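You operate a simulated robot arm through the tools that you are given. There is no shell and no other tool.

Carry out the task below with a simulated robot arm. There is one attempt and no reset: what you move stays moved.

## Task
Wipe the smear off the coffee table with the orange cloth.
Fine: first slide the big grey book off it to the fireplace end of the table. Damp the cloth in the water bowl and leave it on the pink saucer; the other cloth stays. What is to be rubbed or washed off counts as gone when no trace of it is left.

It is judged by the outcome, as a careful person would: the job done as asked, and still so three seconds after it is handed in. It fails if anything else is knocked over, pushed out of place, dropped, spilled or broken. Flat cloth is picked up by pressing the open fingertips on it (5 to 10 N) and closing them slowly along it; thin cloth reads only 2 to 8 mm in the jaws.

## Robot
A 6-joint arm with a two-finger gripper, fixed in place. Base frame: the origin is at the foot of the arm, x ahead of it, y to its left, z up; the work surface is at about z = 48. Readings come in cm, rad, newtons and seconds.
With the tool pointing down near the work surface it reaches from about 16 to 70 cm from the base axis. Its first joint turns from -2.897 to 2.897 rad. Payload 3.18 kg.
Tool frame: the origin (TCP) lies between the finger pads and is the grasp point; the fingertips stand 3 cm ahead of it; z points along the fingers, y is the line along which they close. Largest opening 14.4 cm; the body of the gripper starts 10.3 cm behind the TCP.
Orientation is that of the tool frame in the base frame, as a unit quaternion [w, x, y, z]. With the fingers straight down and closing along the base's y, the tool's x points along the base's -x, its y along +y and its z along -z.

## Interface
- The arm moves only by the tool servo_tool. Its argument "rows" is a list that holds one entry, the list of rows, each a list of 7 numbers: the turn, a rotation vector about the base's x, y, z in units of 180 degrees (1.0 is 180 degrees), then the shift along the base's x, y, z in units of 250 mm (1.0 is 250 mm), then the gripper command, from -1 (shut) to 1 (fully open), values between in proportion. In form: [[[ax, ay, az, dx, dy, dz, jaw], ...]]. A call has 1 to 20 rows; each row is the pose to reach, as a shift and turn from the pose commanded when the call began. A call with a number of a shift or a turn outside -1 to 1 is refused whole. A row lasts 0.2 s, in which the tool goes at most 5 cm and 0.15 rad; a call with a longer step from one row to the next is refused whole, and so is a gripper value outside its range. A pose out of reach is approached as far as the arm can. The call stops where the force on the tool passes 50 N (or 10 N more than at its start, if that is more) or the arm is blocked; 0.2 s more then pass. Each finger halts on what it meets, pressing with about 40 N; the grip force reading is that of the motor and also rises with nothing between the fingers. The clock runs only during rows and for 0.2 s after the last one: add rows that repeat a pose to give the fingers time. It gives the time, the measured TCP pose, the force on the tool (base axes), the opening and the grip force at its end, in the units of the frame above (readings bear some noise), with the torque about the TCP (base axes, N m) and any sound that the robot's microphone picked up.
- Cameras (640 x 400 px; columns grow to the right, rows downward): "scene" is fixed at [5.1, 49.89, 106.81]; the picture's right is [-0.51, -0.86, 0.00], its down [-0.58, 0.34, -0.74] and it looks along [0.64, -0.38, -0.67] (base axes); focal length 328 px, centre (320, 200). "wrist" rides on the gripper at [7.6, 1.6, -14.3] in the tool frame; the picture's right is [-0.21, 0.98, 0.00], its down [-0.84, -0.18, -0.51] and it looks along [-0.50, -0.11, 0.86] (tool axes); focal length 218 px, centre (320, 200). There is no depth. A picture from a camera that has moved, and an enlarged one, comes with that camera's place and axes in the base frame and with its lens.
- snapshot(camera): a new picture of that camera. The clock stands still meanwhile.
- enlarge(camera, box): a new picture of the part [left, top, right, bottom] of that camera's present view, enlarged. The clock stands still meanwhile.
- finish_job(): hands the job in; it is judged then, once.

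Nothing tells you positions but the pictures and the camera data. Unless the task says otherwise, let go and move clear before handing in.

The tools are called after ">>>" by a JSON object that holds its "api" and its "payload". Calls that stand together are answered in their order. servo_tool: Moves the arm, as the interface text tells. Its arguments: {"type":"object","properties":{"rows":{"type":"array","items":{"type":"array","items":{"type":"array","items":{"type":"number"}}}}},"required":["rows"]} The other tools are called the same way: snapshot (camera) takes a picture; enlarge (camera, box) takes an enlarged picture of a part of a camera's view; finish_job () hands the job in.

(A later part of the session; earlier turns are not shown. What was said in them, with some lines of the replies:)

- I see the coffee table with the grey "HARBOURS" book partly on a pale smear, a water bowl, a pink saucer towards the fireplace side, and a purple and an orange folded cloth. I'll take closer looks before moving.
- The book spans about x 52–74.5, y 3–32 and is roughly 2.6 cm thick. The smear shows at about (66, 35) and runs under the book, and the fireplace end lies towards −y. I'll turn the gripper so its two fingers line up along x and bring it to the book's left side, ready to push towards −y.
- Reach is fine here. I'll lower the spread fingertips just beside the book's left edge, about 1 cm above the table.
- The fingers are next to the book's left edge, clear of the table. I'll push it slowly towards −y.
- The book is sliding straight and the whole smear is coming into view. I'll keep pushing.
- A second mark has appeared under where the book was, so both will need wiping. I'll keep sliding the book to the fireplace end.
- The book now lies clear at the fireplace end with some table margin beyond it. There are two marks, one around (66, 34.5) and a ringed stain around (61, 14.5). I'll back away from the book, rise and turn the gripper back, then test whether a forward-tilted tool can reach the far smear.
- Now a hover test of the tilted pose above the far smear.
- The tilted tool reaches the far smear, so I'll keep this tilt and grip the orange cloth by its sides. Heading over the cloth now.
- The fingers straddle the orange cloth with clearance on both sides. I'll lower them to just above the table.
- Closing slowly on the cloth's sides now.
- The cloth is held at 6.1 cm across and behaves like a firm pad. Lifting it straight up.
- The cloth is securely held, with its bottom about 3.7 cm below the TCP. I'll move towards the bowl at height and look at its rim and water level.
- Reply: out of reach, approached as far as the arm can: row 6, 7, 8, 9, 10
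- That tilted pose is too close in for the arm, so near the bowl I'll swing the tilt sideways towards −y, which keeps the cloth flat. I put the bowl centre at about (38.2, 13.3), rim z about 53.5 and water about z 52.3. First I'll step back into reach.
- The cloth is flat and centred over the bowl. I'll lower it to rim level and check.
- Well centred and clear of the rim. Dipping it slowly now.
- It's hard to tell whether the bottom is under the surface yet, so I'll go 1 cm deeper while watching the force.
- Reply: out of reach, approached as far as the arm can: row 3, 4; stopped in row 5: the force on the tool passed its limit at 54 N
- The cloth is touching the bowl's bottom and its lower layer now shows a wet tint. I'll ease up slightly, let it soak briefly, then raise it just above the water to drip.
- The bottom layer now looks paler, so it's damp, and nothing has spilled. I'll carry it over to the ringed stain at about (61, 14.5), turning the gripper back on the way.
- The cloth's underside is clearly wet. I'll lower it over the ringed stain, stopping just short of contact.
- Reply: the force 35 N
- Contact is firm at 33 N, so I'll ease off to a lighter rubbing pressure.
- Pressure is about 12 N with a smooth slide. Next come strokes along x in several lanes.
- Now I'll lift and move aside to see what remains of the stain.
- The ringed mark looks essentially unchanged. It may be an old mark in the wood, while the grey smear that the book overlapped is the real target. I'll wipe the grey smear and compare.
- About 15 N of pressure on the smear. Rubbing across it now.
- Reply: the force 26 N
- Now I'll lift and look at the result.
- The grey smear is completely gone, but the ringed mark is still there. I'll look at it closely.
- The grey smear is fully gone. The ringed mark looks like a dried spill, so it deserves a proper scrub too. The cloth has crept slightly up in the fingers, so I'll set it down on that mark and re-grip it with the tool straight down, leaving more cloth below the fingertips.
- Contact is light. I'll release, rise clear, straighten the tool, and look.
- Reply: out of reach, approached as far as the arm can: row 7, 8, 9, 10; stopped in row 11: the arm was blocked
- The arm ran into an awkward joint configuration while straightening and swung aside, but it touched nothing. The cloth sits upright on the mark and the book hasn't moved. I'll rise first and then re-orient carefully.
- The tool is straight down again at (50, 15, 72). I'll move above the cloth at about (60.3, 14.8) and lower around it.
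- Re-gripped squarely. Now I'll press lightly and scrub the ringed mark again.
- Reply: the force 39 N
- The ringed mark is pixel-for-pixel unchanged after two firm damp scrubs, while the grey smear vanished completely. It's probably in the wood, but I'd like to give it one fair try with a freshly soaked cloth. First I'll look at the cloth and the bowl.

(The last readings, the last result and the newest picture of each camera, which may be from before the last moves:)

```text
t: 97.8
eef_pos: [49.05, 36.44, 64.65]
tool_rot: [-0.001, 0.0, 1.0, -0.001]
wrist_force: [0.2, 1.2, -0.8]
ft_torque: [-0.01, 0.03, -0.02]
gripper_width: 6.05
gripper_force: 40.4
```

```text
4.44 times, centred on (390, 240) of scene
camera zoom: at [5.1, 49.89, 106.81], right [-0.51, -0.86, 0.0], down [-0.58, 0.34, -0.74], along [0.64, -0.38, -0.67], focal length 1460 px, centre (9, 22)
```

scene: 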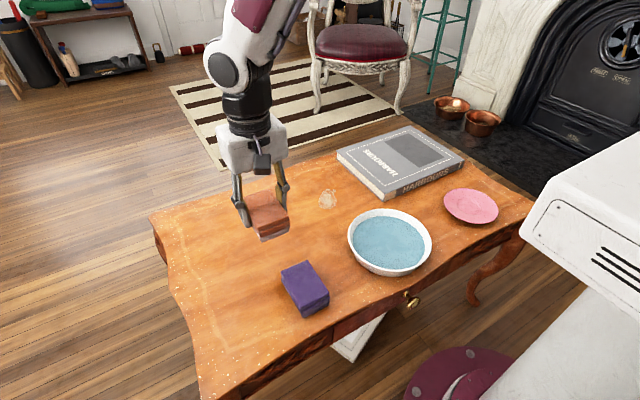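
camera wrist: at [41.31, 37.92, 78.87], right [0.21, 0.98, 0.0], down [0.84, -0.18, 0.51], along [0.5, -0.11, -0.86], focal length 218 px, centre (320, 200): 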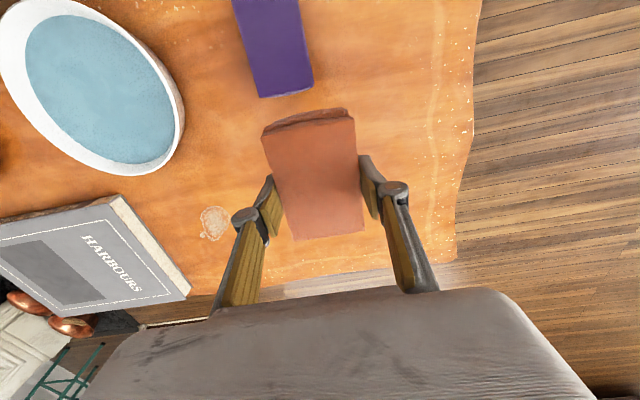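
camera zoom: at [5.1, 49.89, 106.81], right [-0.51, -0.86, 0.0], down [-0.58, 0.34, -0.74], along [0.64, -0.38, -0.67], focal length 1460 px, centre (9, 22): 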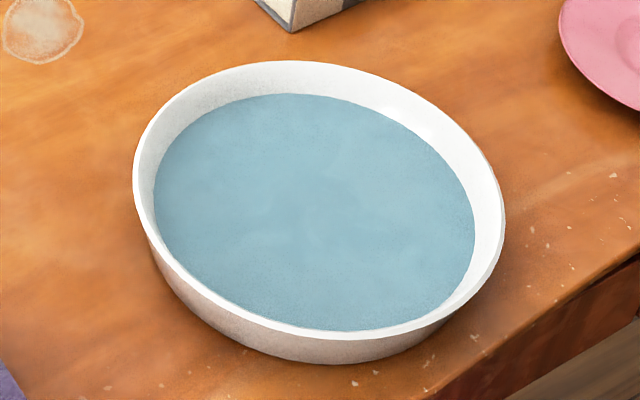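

The cloth is still wet underneath. Since the bowl is on the way to the saucer, I'll re-wet it once and give the ringed mark one more scrub before deciding it's part of the wood. Moving over the bowl now.

>>> {"api": "servo_tool", "payload": {"rows": [[[0, 0, 0, -0.04, -0.1, 0, -0.4], [0, 0, 0, -0.1, -0.24, 0, -0.4], [0, 0, 0, -0.18, -0.4, 0, -0.4], [0, 0, 0, -0.26, -0.56, 0, -0.4], [0, 0, 0, -0.34, -0.72, 0, -0.4], [0, 0, 0, -0.4, -0.84, -0.04, -0.4], [0, 0, 0, -0.424, -0.92, -0.1, -0.4], [0, 0, 0, -0.424, -0.928, -0.16, -0.4], [0, 0, 0, -0.424, -0.928, -0.22, -0.4], [0, 0, 0, -0.424, -0.928, -0.24, -0.4], [0, 0, 0, -0.424, -0.928, -0.24, -0.4]]]}}

>>> {"api": "snapshot", "payload": {"camera": "wrist"}}

>>> {"api": "enlarge", "payload": {"camera": "scene", "box": [310, 150, 490, 290]}}

```text
t: 100.2
eef_pos: [38.37, 13.06, 58.61]
tool_rot: [0.0, -0.001, 1.0, 0.0]
wrist_force: [-0.1, 0.2, -0.5]
ft_torque: [0.02, 0.01, -0.01]
gripper_width: 6.09
gripper_force: 39.9
```

```text
taken
camera wrist: at [30.58, 14.58, 72.81], right [0.21, 0.98, 0.0], down [0.84, -0.18, 0.51], along [0.5, -0.11, -0.86], focal length 218 px, centre (320, 200)
```

wrist: 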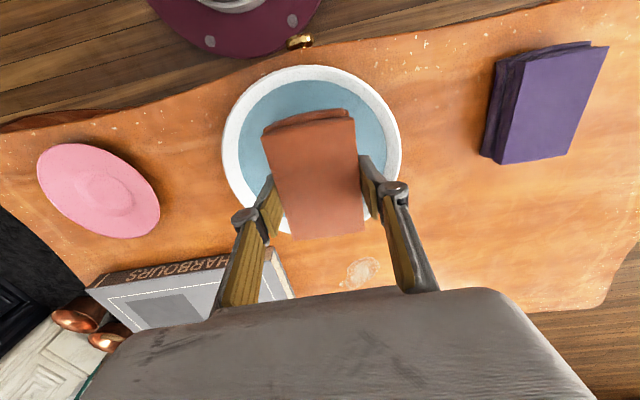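

```text
2.86 times, centred on (400, 220) of scene
camera zoom: at [5.1, 49.89, 106.81], right [-0.51, -0.86, 0.0], down [-0.58, 0.34, -0.74], along [0.64, -0.38, -0.67], focal length 938 px, centre (91, 143)
```

zoom: 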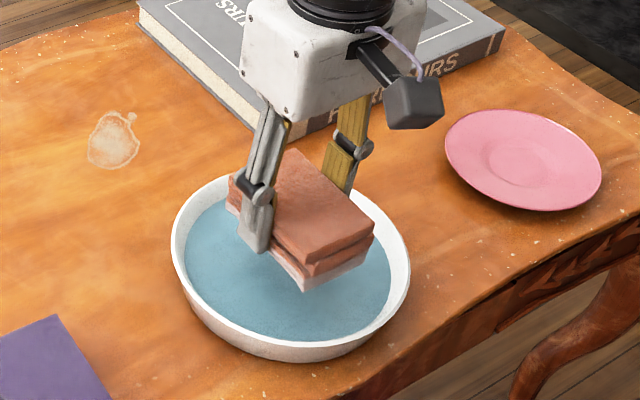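

Centred over the water. Lowering gently, with small steps at the end.

>>> {"api": "servo_tool", "payload": {"rows": [[[0, 0, 0, 0, 0, -0.03, -0.4], [0, 0, 0, 0, 0, -0.06, -0.4], [0, 0, 0, 0, 0, -0.09, -0.4], [0, 0, 0, 0, 0, -0.12, -0.4], [0, 0, 0, 0, 0, -0.14, -0.4], [0, 0, 0, 0, 0, -0.155, -0.4], [0, 0, 0, 0, 0, -0.165, -0.4], [0, 0, 0, 0, 0, -0.172, -0.4], [0, 0, 0, 0, 0, -0.172, -0.4]]]}}

>>> {"api": "enlarge", "payload": {"camera": "scene", "box": [350, 180, 450, 285]}}

```text
t: 102.2
eef_pos: [38.39, 13.01, 54.19]
tool_rot: [0.0, 0.0, 1.0, -0.001]
wrist_force: [0.9, 0.1, -0.5]
ft_torque: [0.02, 0.02, -0.01]
gripper_width: 6.07
gripper_force: 39.7
```

```text
3.81 times, centred on (400, 232) of scene
camera zoom: at [5.1, 49.89, 106.81], right [-0.51, -0.86, 0.0], down [-0.58, 0.34, -0.74], along [0.64, -0.38, -0.67], focal length 1251 px, centre (15, 76)
```

zoom: 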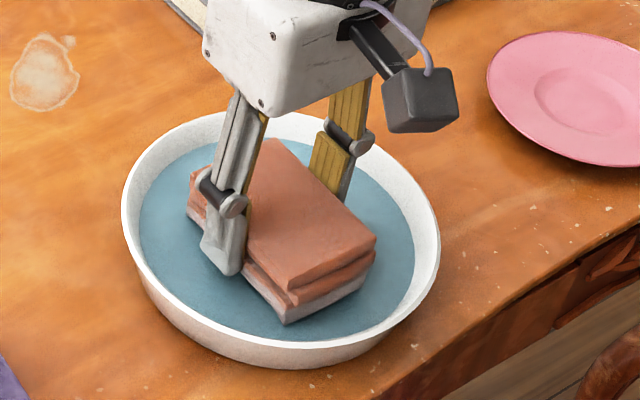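

>>> {"api": "servo_tool", "payload": {"rows": [[[0, 0, 0, 0, 0, -0.004, -0.4], [0, 0, 0, 0, 0, -0.008, -0.4], [0, 0, 0, 0, 0, -0.012, -0.4], [0, 0, 0, 0, 0, -0.012, -0.4]]]}}

>>> {"api": "enlarge", "payload": {"camera": "scene", "box": [350, 180, 450, 285]}}

```text
t: 103.2
eef_pos: [38.32, 13.19, 53.87]
tool_rot: [-0.001, 0.0, 1.0, -0.001]
wrist_force: [0.0, -0.5, 0.5]
ft_torque: [-0.02, 0.01, -0.04]
gripper_width: 6.06
gripper_force: 39.9
```

```text
3.81 times, centred on (400, 232) of scene
camera zoom: at [5.1, 49.89, 106.81], right [-0.51, -0.86, 0.0], down [-0.58, 0.34, -0.74], along [0.64, -0.38, -0.67], focal length 1251 px, centre (15, 76)
```

zoom: 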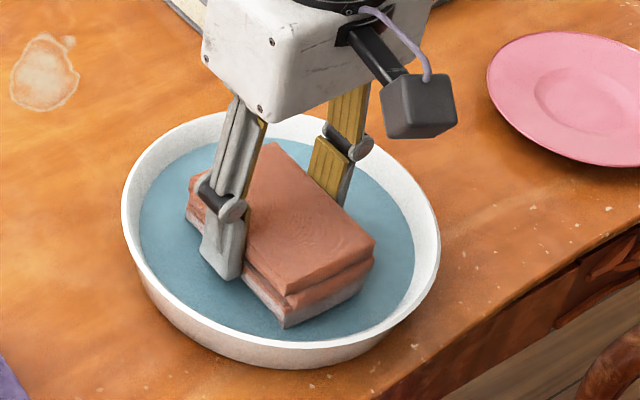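

>>> {"api": "servo_tool", "payload": {"rows": [[[0, 0, 0, 0, 0, -0.004, -0.4], [0, 0, 0, 0, 0, -0.006, -0.4], [0, 0, 0, 0, 0, -0.006, -0.4], [0, 0, 0, 0, 0, -0.006, -0.4], [0, 0, 0, 0, 0, -0.006, -0.4], [0, 0, 0, 0, 0, -0.006, -0.4], [0, 0, 0, 0, 0, -0.006, -0.4], [0, 0, 0, 0, 0, -0.006, -0.4], [0, 0, 0, 0, 0, -0.006, -0.4], [0, 0, 0, 0, 0, -0.006, -0.4]]]}}

>>> {"api": "enlarge", "payload": {"camera": "scene", "box": [350, 180, 450, 285]}}

>>> {"api": "enlarge", "payload": {"camera": "wrist", "box": [210, 50, 410, 250]}}

```text
t: 105.4
eef_pos: [38.42, 13.1, 53.64]
tool_rot: [0.0, 0.001, 1.0, 0.0]
wrist_force: [-0.2, -0.9, -0.9]
ft_torque: [-0.02, 0.0, 0.0]
gripper_width: 6.07
gripper_force: 40.0
```

```text
3.81 times, centred on (400, 232) of scene
camera zoom: at [5.1, 49.89, 106.81], right [-0.51, -0.86, 0.0], down [-0.58, 0.34, -0.74], along [0.64, -0.38, -0.67], focal length 1251 px, centre (15, 76)
```

zoom: 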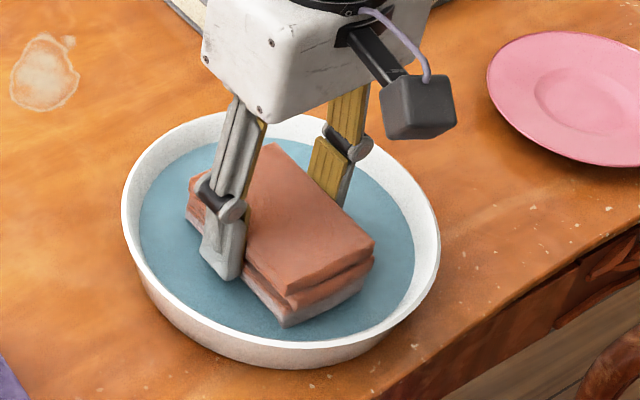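

```text
2.00 times, centred on (310, 150) of wrist
camera zoom: at [30.59, 14.64, 68.04], right [0.21, 0.98, 0.0], down [0.84, -0.18, 0.51], along [0.5, -0.11, -0.86], focal length 436 px, centre (340, 300)
```

zoom: 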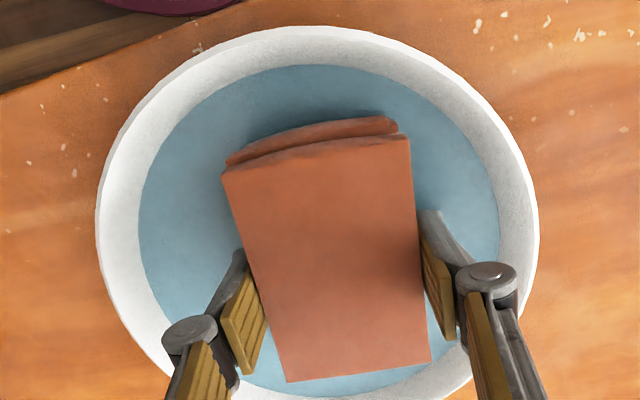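

>>> {"api": "servo_tool", "payload": {"rows": [[[0, 0, 0, 0, 0, -0.004, -0.4], [0, 0, 0, 0, 0, -0.008, -0.4], [0, 0, 0, 0, 0, -0.008, -0.4], [0, 0, 0, 0, 0, -0.008, -0.4], [0, 0, 0, 0, 0, -0.008, -0.4]]]}}

>>> {"api": "enlarge", "payload": {"camera": "scene", "box": [350, 180, 450, 285]}}

```text
t: 106.6
eef_pos: [38.37, 13.07, 53.55]
tool_rot: [0.0, 0.001, 1.0, 0.0]
wrist_force: [-1.2, 0.5, 7.1]
ft_torque: [-0.02, 0.08, 0.0]
gripper_width: 6.05
gripper_force: 39.7
```

```text
3.81 times, centred on (400, 232) of scene
camera zoom: at [5.1, 49.89, 106.81], right [-0.51, -0.86, 0.0], down [-0.58, 0.34, -0.74], along [0.64, -0.38, -0.67], focal length 1251 px, centre (15, 76)
```

zoom: 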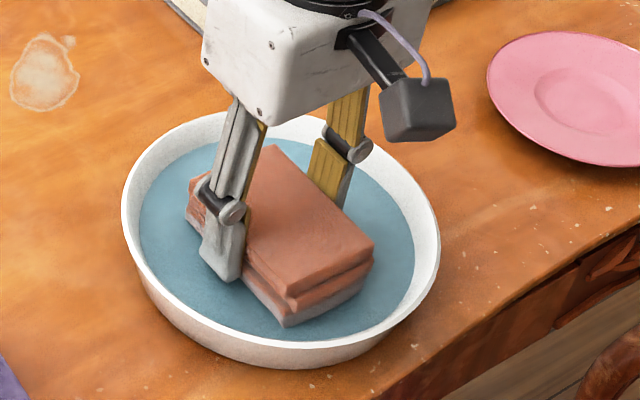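

The cloth is resting on the bowl's bottom and is as wet as it can get this way. I'll raise it slowly and let it drip over the bowl.

>>> {"api": "servo_tool", "payload": {"rows": [[[0, 0, 0, 0, 0, 0.015, -0.4], [0, 0, 0, 0, 0, 0.04, -0.4], [0, 0, 0, 0, 0, 0.07, -0.4], [0, 0, 0, 0, 0, 0.1, -0.4], [0, 0, 0, 0, 0, 0.13, -0.4], [0, 0, 0, 0, 0, 0.16, -0.4], [0, 0, 0, 0, 0, 0.18, -0.4], [0, 0, 0, 0, 0, 0.18, -0.4], [0, 0, 0, 0, 0, 0.18, -0.4], [0, 0, 0, 0, 0, 0.18, -0.4], [0, 0, 0, 0, 0, 0.18, -0.4], [0, 0, 0, 0, 0, 0.18, -0.4]]]}}

>>> {"api": "enlarge", "payload": {"camera": "scene", "box": [330, 160, 450, 285]}}

```text
t: 109.2
eef_pos: [38.25, 13.06, 57.88]
tool_rot: [0.0, 0.0, 1.0, 0.0]
wrist_force: [0.1, 0.0, -1.0]
ft_torque: [-0.01, 0.03, 0.01]
gripper_width: 6.09
gripper_force: 40.4
```

```text
3.20 times, centred on (390, 222) of scene
camera zoom: at [5.1, 49.89, 106.81], right [-0.51, -0.86, 0.0], down [-0.58, 0.34, -0.74], along [0.64, -0.38, -0.67], focal length 1051 px, centre (96, 128)
```

zoom: 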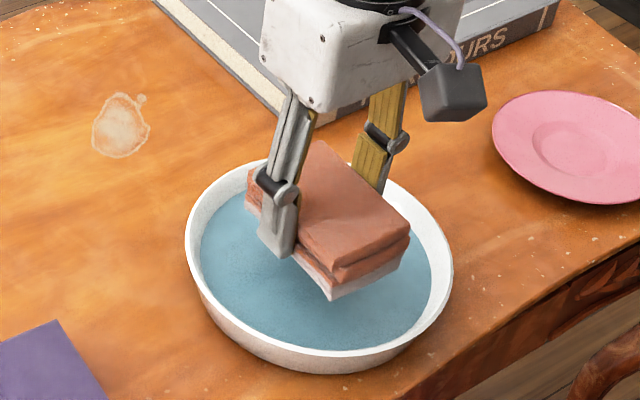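

>>> {"api": "servo_tool", "payload": {"rows": [[[0, 0, 0, 0, 0, 0.08, -0.4], [0, 0, 0, 0.08, 0.01, 0.14, -0.4], [0, 0, 0, 0.22, 0.02, 0.16, -0.4], [0, 0, 0, 0.38, 0.04, 0.16, -0.4], [0, 0, 0, 0.54, 0.06, 0.14, -0.4], [0, 0, 0, 0.7, 0.07, 0.1, -0.4], [0, 0, 0, 0.82, 0.072, 0.04, -0.4], [0, 0, 0, 0.88, 0.072, -0.04, -0.4], [0, 0, 0, 0.88, 0.072, -0.12, -0.4], [0, 0, 0, 0.88, 0.072, -0.18, -0.4], [0, 0, 0, 0.88, 0.072, -0.214, -0.4], [0, 0, 0, 0.88, 0.072, -0.214, -0.4]]]}}

```text
t: 111.8
eef_pos: [60.34, 14.82, 52.77]
tool_rot: [0.0, 0.0, 1.0, -0.001]
wrist_force: [0.7, -0.1, -1.0]
ft_torque: [0.01, -0.04, -0.02]
gripper_width: 6.08
gripper_force: 40.3
```

>>> {"api": "servo_tool", "payload": {"rows": [[[0, 0, 0, 0, 0, -0.01, -0.4], [0, 0, 0, 0, 0, -0.02, -0.4], [0, 0, 0, 0, 0, -0.026, -0.4], [0, 0, 0, 0, 0, -0.03, -0.4], [0, 0, 0, 0, 0, -0.03, -0.4]]]}}

```text
t: 113.0
eef_pos: [60.34, 14.83, 51.99]
tool_rot: [0.0, 0.0, 1.0, -0.001]
wrist_force: [-7.2, 0.5, 16.8]
ft_torque: [-0.02, 0.29, 0.0]
gripper_width: 6.06
gripper_force: 40.0
```

Pressing at about 17 N with the fresh wet cloth. Scrubbing the ringed mark thoroughly.

>>> {"api": "servo_tool", "payload": {"rows": [[[0, 0, 0, 0.03, 0, 0.001, -0.4], [0, 0, 0, 0.06, 0, 0.001, -0.4], [0, 0, 0, 0.03, 0, 0.001, -0.4], [0, 0, 0, 0, 0, 0.001, -0.4], [0, 0, 0, -0.03, 0, 0.001, -0.4], [0, 0, 0, -0.06, 0, 0.001, -0.4], [0, 0, 0, -0.03, -0.03, 0.001, -0.4], [0, 0, 0, 0, -0.06, 0.001, -0.4], [0, 0, 0, 0.03, -0.06, 0.001, -0.4], [0, 0, 0, 0, -0.06, 0.001, -0.4], [0, 0, 0, -0.03, -0.06, 0.001, -0.4], [0, 0, 0, 0, -0.03, 0.001, -0.4], [0, 0, 0, 0, 0, 0.001, -0.4], [0, 0, 0, 0, 0.03, 0.001, -0.4], [0, 0, 0, 0.03, 0.06, 0.001, -0.4], [0, 0, 0, 0, 0.06, 0.001, -0.4], [0, 0, 0, -0.03, 0.06, 0.001, -0.4], [0, 0, 0, 0, 0.03, 0.001, -0.4], [0, 0, 0, 0, 0, 0.001, -0.4]]]}}

>>> {"api": "servo_tool", "payload": {"rows": [[[0, 0, 0, 0, -0.04, 0, -0.4], [0, 0, 0, 0, -0.08, 0, -0.4], [0, 0, 0, 0, -0.04, 0, -0.4], [0, 0, 0, 0, 0, 0, -0.4], [0, 0, 0, 0, 0.04, 0, -0.4], [0, 0, 0, 0, 0.08, 0, -0.4], [0, 0, 0, 0, 0.04, 0, -0.4], [0, 0, 0, 0, 0, 0, -0.4], [0, 0, 0, 0, -0.04, 0, -0.4], [0, 0, 0, 0, -0.08, 0, -0.4], [0, 0, 0, 0, -0.04, 0, -0.4], [0, 0, 0, 0, 0, 0, -0.4]]]}}

>>> {"api": "servo_tool", "payload": {"rows": [[[0, 0, 0, 0, 0, 0.04, -0.4], [0, 0, 0, -0.04, 0.04, 0.14, -0.4], [0, 0, 0, -0.12, 0.16, 0.24, -0.4], [0, 0, 0, -0.22, 0.3, 0.36, -0.4], [0, 0, 0, -0.32, 0.44, 0.44, -0.4], [0, 0, 0, -0.4, 0.56, 0.44, -0.4], [0, 0, 0, -0.4, 0.56, 0.44, -0.4]]]}}

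>>> {"api": "enlarge", "payload": {"camera": "scene", "box": [305, 180, 350, 215]}}

>>> {"api": "snapshot", "payload": {"camera": "scene"}}

```text
t: 117.0
eef_pos: [60.41, 14.88, 51.87]
tool_rot: [0.0, 0.0, 1.0, 0.0]
wrist_force: [-0.2, 7.4, 14.3]
ft_torque: [0.25, 0.13, -0.11]
gripper_width: 6.06
gripper_force: 39.6
```

```text
t: 119.6
eef_pos: [60.46, 14.84, 51.97]
tool_rot: [-0.001, 0.0, 1.0, 0.0]
wrist_force: [0.6, -7.7, 13.6]
ft_torque: [-0.25, -0.13, -0.08]
gripper_width: 6.07
gripper_force: 40.0
```

```text
refused: row 4 steps farther than a row can; nothing moved
```

```text
11.43 times, centred on (328, 198) of scene
camera zoom: at [5.1, 49.89, 106.81], right [-0.51, -0.86, 0.0], down [-0.58, 0.34, -0.74], along [0.64, -0.38, -0.67], focal length 3754 px, centre (234, 229)
```

zoom: 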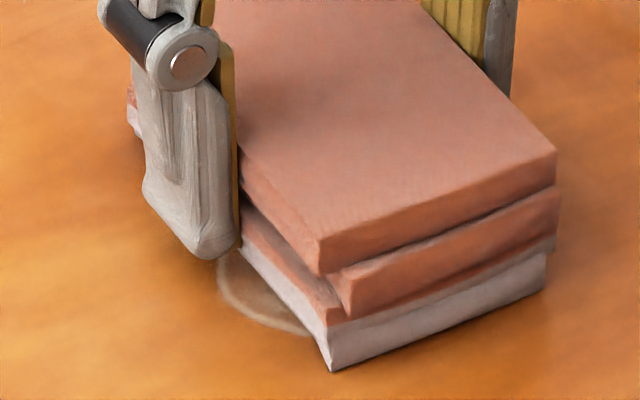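

```text
taken
```

scene: 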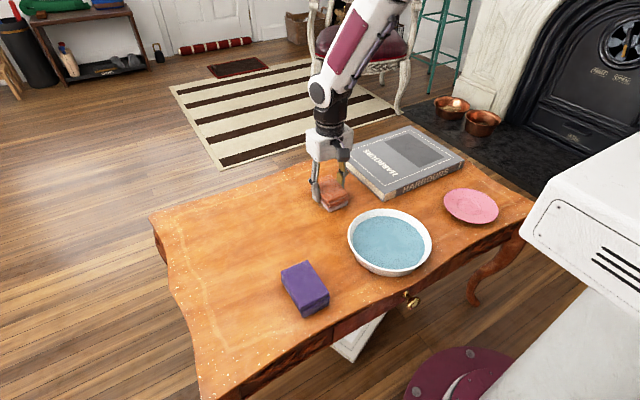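

>>> {"api": "servo_tool", "payload": {"rows": [[[0, 0, 0, 0, 0, 0.04, -0.4], [0, 0, 0, -0.02, 0.04, 0.14, -0.4], [0, 0, 0, -0.08, 0.14, 0.24, -0.4], [0, 0, 0, -0.14, 0.26, 0.34, -0.4], [0, 0, 0, -0.22, 0.4, 0.4, -0.4], [0, 0, 0, -0.3, 0.54, 0.44, -0.4], [0, 0, 0, -0.36, 0.66, 0.44, -0.4], [0, 0, 0, -0.36, 0.66, 0.44, -0.4]]]}}

>>> {"api": "enlarge", "payload": {"camera": "scene", "box": [305, 180, 350, 215]}}

>>> {"api": "enlarge", "payload": {"camera": "scene", "box": [140, 150, 360, 290]}}

```text
t: 121.4
eef_pos: [51.29, 31.32, 62.86]
tool_rot: [0.0, 0.001, 1.0, 0.0]
wrist_force: [0.2, 0.9, -0.8]
ft_torque: [0.01, 0.0, 0.0]
gripper_width: 6.05
gripper_force: 40.7
```

```text
11.43 times, centred on (328, 198) of scene
camera zoom: at [5.1, 49.89, 106.81], right [-0.51, -0.86, 0.0], down [-0.58, 0.34, -0.74], along [0.64, -0.38, -0.67], focal length 3754 px, centre (234, 229)
```

zoom: 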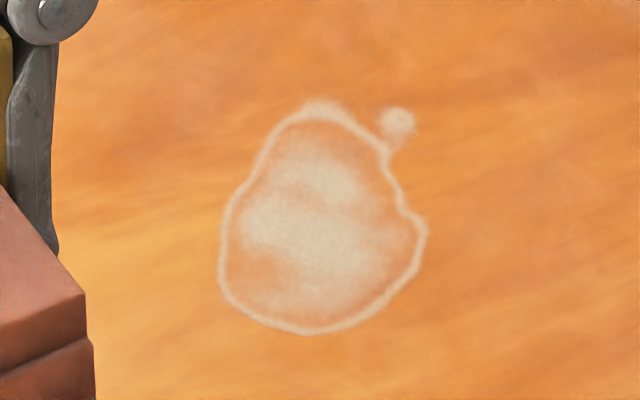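

```text
2.86 times, centred on (250, 220) of scene
camera zoom: at [5.1, 49.89, 106.81], right [-0.51, -0.86, 0.0], down [-0.58, 0.34, -0.74], along [0.64, -0.38, -0.67], focal length 938 px, centre (520, 143)
```

zoom: 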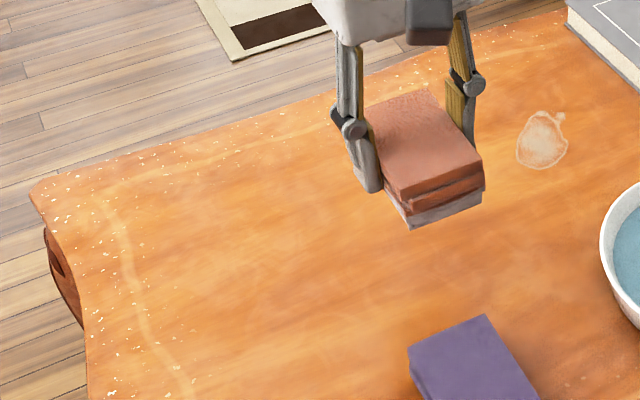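

After a third, freshly wetted scrub the ringed mark is still identical, so it's an old mark in the wood rather than something that wipes off. The smear itself is entirely gone. Next I'll carry the damp cloth over to the pink saucer.

>>> {"api": "servo_tool", "payload": {"rows": [[[0, 0, 0, -0.04, -0.08, 0.02, -0.4], [0, 0, 0, -0.1, -0.2, 0.05, -0.4], [0, 0, 0, -0.17, -0.36, 0.06, -0.4], [0, 0, 0, -0.24, -0.52, 0.06, -0.4], [0, 0, 0, -0.32, -0.68, 0.06, -0.4], [0, 0, 0, -0.4, -0.82, 0.06, -0.4], [0, 0, 0, -0.452, -0.932, 0.06, -0.4], [0, 0, 0, -0.452, -0.932, 0.06, -0.4]]]}}

>>> {"api": "servo_tool", "payload": {"rows": [[[0, 0, 0, 0, -0.08, 0, -0.4], [0, 0, 0, -0.02, -0.2, 0, -0.4], [0, 0, 0, -0.04, -0.36, 0, -0.4], [0, 0, 0, -0.06, -0.52, 0, -0.4], [0, 0, 0, -0.07, -0.68, 0, -0.4], [0, 0, 0, -0.07, -0.8, -0.02, -0.4], [0, 0, 0, -0.07, -0.88, -0.06, -0.4], [0, 0, 0, -0.07, -0.916, -0.1, -0.4], [0, 0, 0, -0.07, -0.916, -0.12, -0.4], [0, 0, 0, -0.07, -0.916, -0.12, -0.4]]]}}

>>> {"api": "snapshot", "payload": {"camera": "wrist"}}

>>> {"api": "enlarge", "payload": {"camera": "scene", "box": [400, 130, 560, 250]}}

```text
t: 123.2
eef_pos: [39.85, 7.82, 64.55]
tool_rot: [0.0, -0.001, 1.0, 0.0]
wrist_force: [-0.8, 0.2, -0.6]
ft_torque: [-0.01, -0.03, 0.0]
gripper_width: 6.09
gripper_force: 39.9
```

```text
t: 125.4
eef_pos: [38.32, -14.99, 61.5]
tool_rot: [-0.001, 0.0, 1.0, 0.0]
wrist_force: [-0.4, -1.1, 0.2]
ft_torque: [0.02, -0.02, -0.03]
gripper_width: 6.05
gripper_force: 39.9
```

```text
taken
camera wrist: at [30.51, -13.29, 75.71], right [0.21, 0.98, 0.0], down [0.84, -0.18, 0.51], along [0.5, -0.11, -0.86], focal length 218 px, centre (320, 200)
```

wrist: 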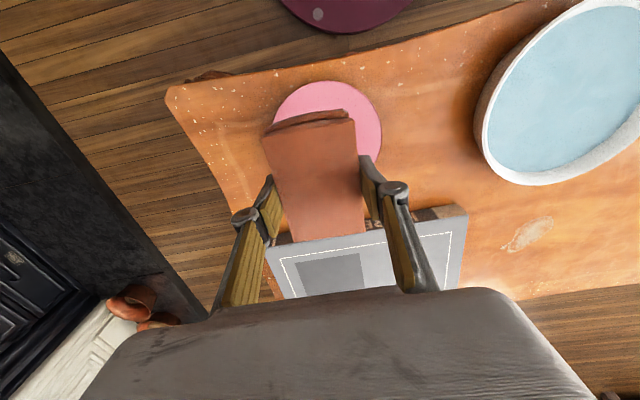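

```text
3.33 times, centred on (480, 190) of scene
camera zoom: at [5.1, 49.89, 106.81], right [-0.51, -0.86, 0.0], down [-0.58, 0.34, -0.74], along [0.64, -0.38, -0.67], focal length 1095 px, centre (-213, 233)
```

zoom: 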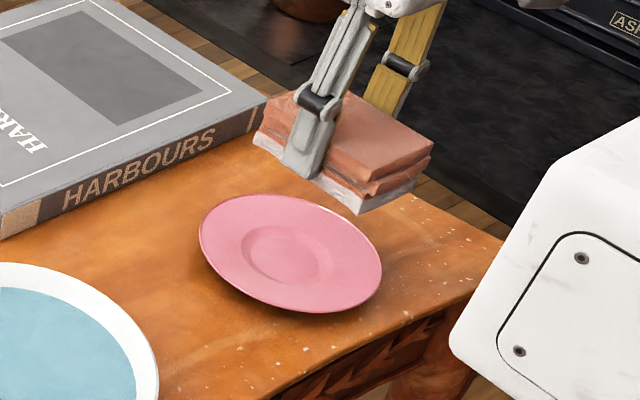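

The cloth is right over the saucer, whose centre is at about (38.3, −14.7). Lowering it now.

>>> {"api": "servo_tool", "payload": {"rows": [[[0, 0, 0, 0, 0.01, -0.06, -0.4], [0, 0, 0, 0, 0.012, -0.12, -0.4], [0, 0, 0, 0, 0.012, -0.18, -0.4], [0, 0, 0, 0, 0.012, -0.23, -0.4], [0, 0, 0, 0, 0.012, -0.27, -0.4], [0, 0, 0, 0, 0.012, -0.28, -0.4], [0, 0, 0, 0, 0.012, -0.28, -0.4]]]}}

>>> {"api": "snapshot", "payload": {"camera": "wrist"}}

>>> {"api": "enlarge", "payload": {"camera": "scene", "box": [400, 130, 560, 250]}}

```text
t: 127.0
eef_pos: [38.28, -14.56, 54.43]
tool_rot: [0.001, -0.001, 1.0, 0.0]
wrist_force: [0.8, -0.2, 0.3]
ft_torque: [0.0, -0.04, 0.03]
gripper_width: 6.05
gripper_force: 40.6
```

```text
taken
camera wrist: at [30.55, -12.99, 68.72], right [0.21, 0.98, 0.0], down [0.84, -0.18, 0.51], along [0.5, -0.11, -0.86], focal length 218 px, centre (320, 200)
```

wrist: 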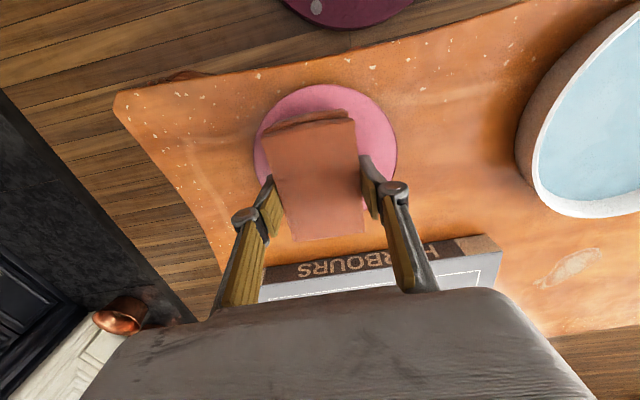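

```text
3.33 times, centred on (480, 190) of scene
camera zoom: at [5.1, 49.89, 106.81], right [-0.51, -0.86, 0.0], down [-0.58, 0.34, -0.74], along [0.64, -0.38, -0.67], focal length 1095 px, centre (-213, 233)
```

zoom: 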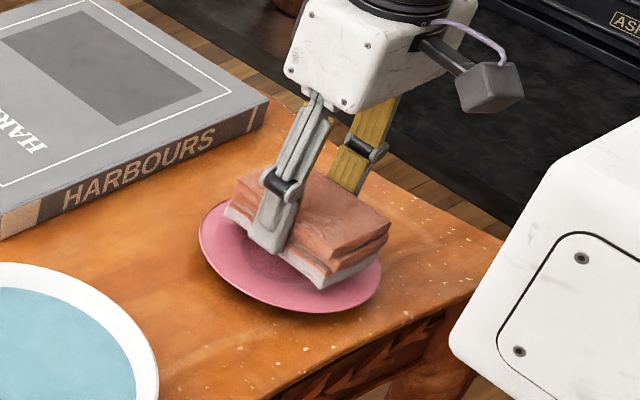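

>>> {"api": "servo_tool", "payload": {"rows": [[[0, 0, 0, 0, 0.004, -0.006, -0.4], [0, 0, 0, 0, 0.008, -0.012, -0.4], [0, 0, 0, 0, 0.008, -0.018, -0.4], [0, 0, 0, 0, 0.008, -0.018, -0.4]]]}}

```text
t: 128.0
eef_pos: [38.23, -14.41, 53.97]
tool_rot: [0.0, 0.0, 1.0, 0.0]
wrist_force: [-0.3, 0.1, 0.2]
ft_torque: [-0.01, -0.03, -0.02]
gripper_width: 6.05
gripper_force: 40.0
```

>>> {"api": "servo_tool", "payload": {"rows": [[[0, 0, 0, 0, 0, -0.004, -0.4], [0, 0, 0, 0, 0, -0.008, -0.4], [0, 0, 0, 0, 0, -0.008, -0.4]]]}}

```text
t: 128.8
eef_pos: [38.15, -14.38, 53.79]
tool_rot: [0.0, 0.0, 1.0, 0.0]
wrist_force: [1.0, 0.3, -1.1]
ft_torque: [0.0, -0.01, 0.01]
gripper_width: 6.05
gripper_force: 40.1
```

>>> {"api": "servo_tool", "payload": {"rows": [[[0, 0, 0, 0, 0, -0.004, -0.4], [0, 0, 0, 0, 0, -0.008, -0.4], [0, 0, 0, 0, 0, -0.008, -0.4]]]}}

>>> {"api": "enlarge", "payload": {"camera": "scene", "box": [420, 160, 520, 240]}}

```text
t: 129.6
eef_pos: [38.31, -14.35, 53.6]
tool_rot: [-0.001, 0.0, 1.0, 0.0]
wrist_force: [0.3, -0.3, -0.3]
ft_torque: [0.03, 0.01, -0.01]
gripper_width: 6.07
gripper_force: 40.5
```

```text
5.00 times, centred on (470, 200) of scene
camera zoom: at [5.1, 49.89, 106.81], right [-0.51, -0.86, 0.0], down [-0.58, 0.34, -0.74], along [0.64, -0.38, -0.67], focal length 1642 px, centre (-430, 200)
```

zoom: 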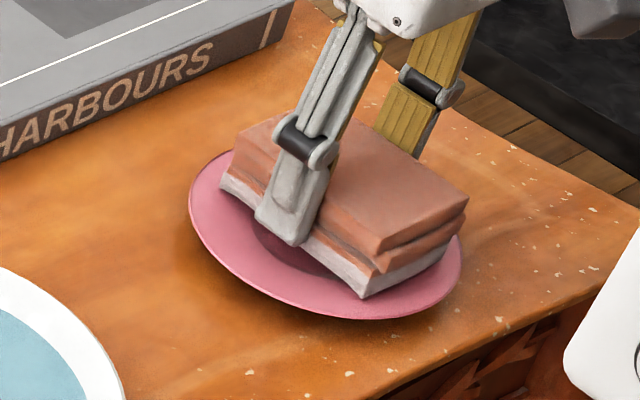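

>>> {"api": "servo_tool", "payload": {"rows": [[[0, 0, 0, 0, 0, -0.004, -0.4], [0, 0, 0, 0, 0, -0.008, -0.4], [0, 0, 0, 0, 0, -0.008, -0.4]]]}}

```text
t: 130.4
eef_pos: [38.23, -14.21, 53.45]
tool_rot: [0.001, 0.0, 1.0, 0.0]
wrist_force: [-5.6, -1.3, 41.2]
ft_torque: [-0.58, -0.17, -0.18]
gripper_width: 6.09
gripper_force: 40.5
```

It's seated, but pressing harder than needed, so I'll ease up before releasing.

>>> {"api": "servo_tool", "payload": {"rows": [[[0, 0, 0, 0, 0, 0.003, -0.4], [0, 0, 0, 0, 0, 0.004, -0.4], [0, 0, 0, 0, 0, 0.004, -0.4]]]}}

>>> {"api": "enlarge", "payload": {"camera": "scene", "box": [420, 160, 520, 240]}}

```text
t: 131.2
eef_pos: [38.41, -14.22, 53.48]
tool_rot: [0.0, -0.001, 1.0, 0.0]
wrist_force: [1.7, 5.8, 20.2]
ft_torque: [0.05, -0.29, 0.1]
gripper_width: 6.07
gripper_force: 40.0
```

```text
5.00 times, centred on (470, 200) of scene
camera zoom: at [5.1, 49.89, 106.81], right [-0.51, -0.86, 0.0], down [-0.58, 0.34, -0.74], along [0.64, -0.38, -0.67], focal length 1642 px, centre (-430, 200)
```

zoom: 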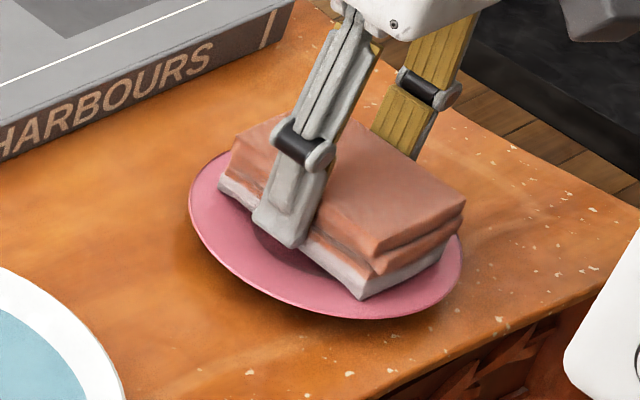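

>>> {"api": "servo_tool", "payload": {"rows": [[[0, 0, 0, 0, 0, 0.003, -0.4], [0, 0, 0, 0, 0, 0.004, -0.4], [0, 0, 0, 0, 0, 0.004, -0.4]]]}}

```text
t: 132.0
eef_pos: [38.09, -14.3, 53.57]
tool_rot: [-0.001, 0.0, 1.0, 0.0]
wrist_force: [-0.1, -0.2, -0.7]
ft_torque: [0.0, 0.01, 0.02]
gripper_width: 6.06
gripper_force: 39.8
```

Force is now near zero, so the cloth is just resting on the saucer. Opening the fingers gently and rising straight up.

>>> {"api": "servo_tool", "payload": {"rows": [[[0, 0, 0, 0, 0, 0, -0.2], [0, 0, 0, 0, 0, 0, -0.1], [0, 0, 0, 0, 0, 0, -0.02], [0, 0, 0, 0, 0, 0, 0.05], [0, 0, 0, 0, 0, 0, 0.1], [0, 0, 0, 0, 0, 0.02, 0.1], [0, 0, 0, 0, 0, 0.06, 0.1], [0, 0, 0, 0, 0, 0.12, 0.1], [0, 0, 0, 0, 0, 0.2, 0.1], [0, 0, 0, 0, 0, 0.3, 0.1], [0, 0, 0, 0, 0, 0.42, 0.1], [0, 0, 0, 0, 0, 0.5, 0.1], [0, 0, 0, 0, 0, 0.5, 0.1]]]}}

>>> {"api": "snapshot", "payload": {"camera": "scene"}}

>>> {"api": "snapshot", "payload": {"camera": "wrist"}}

>>> {"api": "enlarge", "payload": {"camera": "scene", "box": [400, 140, 540, 250]}}

```text
t: 134.8
eef_pos: [38.24, -14.3, 65.99]
tool_rot: [0.0, 0.0, 1.0, 0.0]
wrist_force: [0.0, 0.0, 0.1]
ft_torque: [-0.01, 0.01, -0.01]
gripper_width: 7.94
gripper_force: 0.1
```

```text
taken
```

scene: 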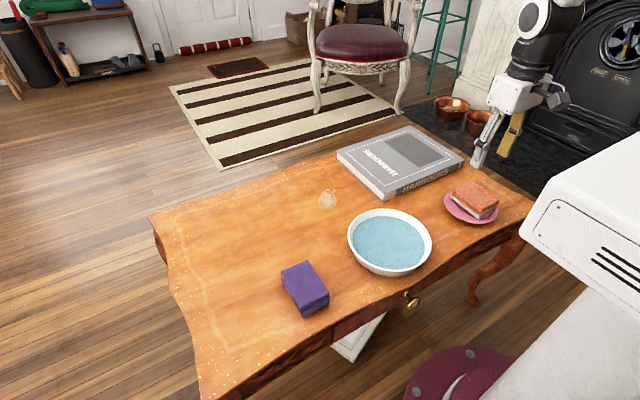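

```text
taken
camera wrist: at [30.51, -12.7, 80.26], right [0.21, 0.98, 0.0], down [0.84, -0.18, 0.51], along [0.5, -0.11, -0.86], focal length 218 px, centre (320, 200)
```

wrist: 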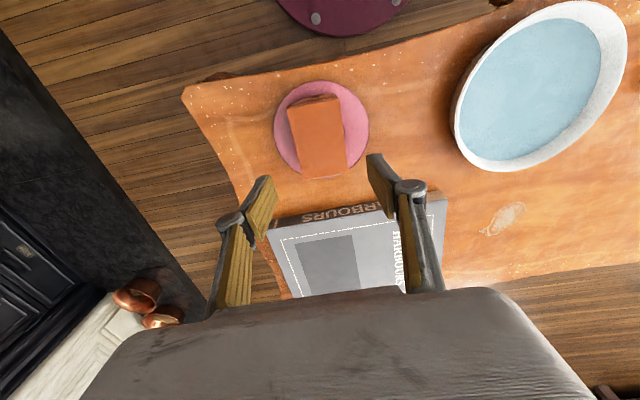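

```text
3.64 times, centred on (470, 195) of scene
camera zoom: at [5.1, 49.89, 106.81], right [-0.51, -0.86, 0.0], down [-0.58, 0.34, -0.74], along [0.64, -0.38, -0.67], focal length 1194 px, centre (-226, 218)
```

zoom: 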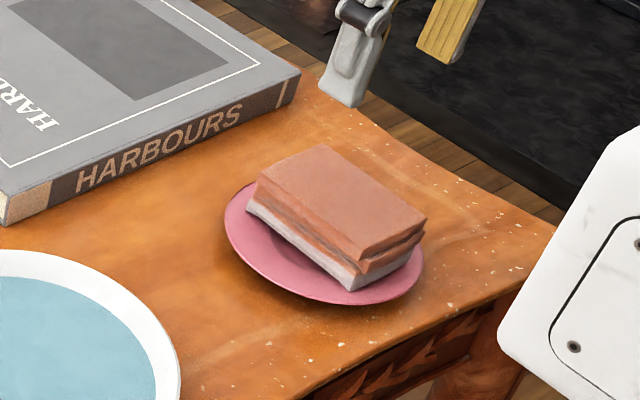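

The cloth sits fully on the saucer, with the purple cloth, bowl and book all in place. I'll move the arm clear and do a final inspection of the wiped area.

>>> {"api": "servo_tool", "payload": {"rows": [[[0, 0, 0, 0, 0.06, 0.1, 0.1], [0, 0, 0, 0, 0.16, 0.2, 0.1], [0, 0, 0, 0, 0.28, 0.3, 0.1], [0, 0, 0, 0, 0.4, 0.36, 0.1], [0, 0, 0, 0, 0.5, 0.4, 0.1], [0, 0, 0, 0, 0.5, 0.4, 0.1]]]}}

>>> {"api": "enlarge", "payload": {"camera": "scene", "box": [200, 170, 320, 250]}}

>>> {"api": "snapshot", "payload": {"camera": "scene"}}

>>> {"api": "snapshot", "payload": {"camera": "wrist"}}

```text
t: 136.2
eef_pos: [38.15, -1.76, 76.01]
tool_rot: [0.0, 0.0, 1.0, 0.0]
wrist_force: [-0.2, -0.2, 0.3]
ft_torque: [0.01, -0.01, -0.03]
gripper_width: 7.91
gripper_force: 0.0
```

```text
5.00 times, centred on (260, 210) of scene
camera zoom: at [5.1, 49.89, 106.81], right [-0.51, -0.86, 0.0], down [-0.58, 0.34, -0.74], along [0.64, -0.38, -0.67], focal length 1642 px, centre (620, 150)
```

zoom: 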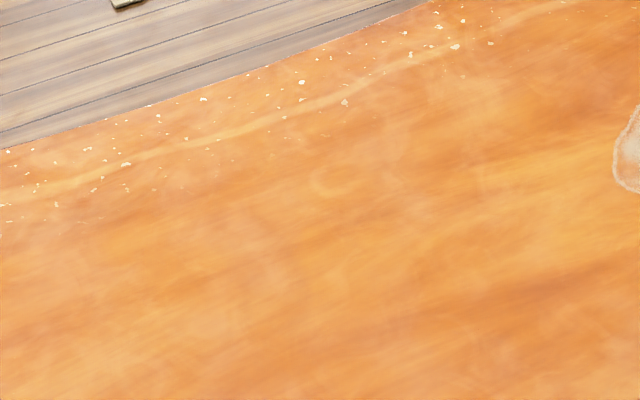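

```text
taken
```

scene: 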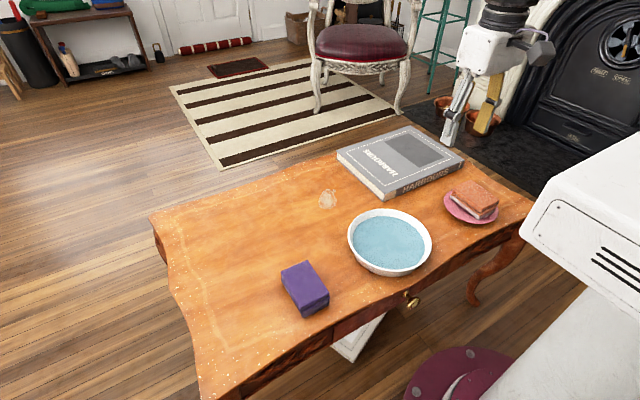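

```text
taken
camera wrist: at [30.51, -0.19, 90.26], right [0.21, 0.98, 0.0], down [0.84, -0.18, 0.51], along [0.5, -0.11, -0.86], focal length 218 px, centre (320, 200)
```

wrist: 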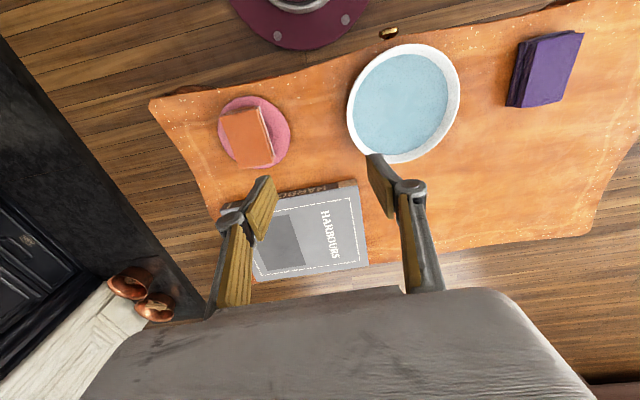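

The grey smear is gone without a trace and the book lies at the fireplace end. The damp orange cloth rests on the pink saucer, and the purple cloth and bowl haven't moved. The ringed mark that was under the book is still there: three damp scrubs, one with the cloth freshly wetted, didn't change it, so I take it to be in the wood. The arm is clear, so I'm handing in.

>>> {"api": "finish_job", "payload": {}}

```text
The job is handed in.
```

The smear is wiped off the coffee table with no trace left in the close-up pictures, and the job is handed in.

- **Book:** it was slid off the smear to the fireplace end and lies flat, fully on the table.
- **Orange cloth:** it was damped in the water bowl, used to wipe the smear, and left on the pink saucer.
- **Everything else:** the purple cloth, bowl and saucer are where they were, and I saw no spills.
- **Second mark, still there:** moving the book uncovered a pale ringed mark. I scrubbed it three times with the damp cloth, re-wetting it before the last, and it did not change at all. The smear came off with the same treatment, so I took this mark to be in the wood and left it.

While dipping the cloth I pressed on the bottom of the bowl harder than intended, about 54 N. The bowl did not move and looks undamaged.
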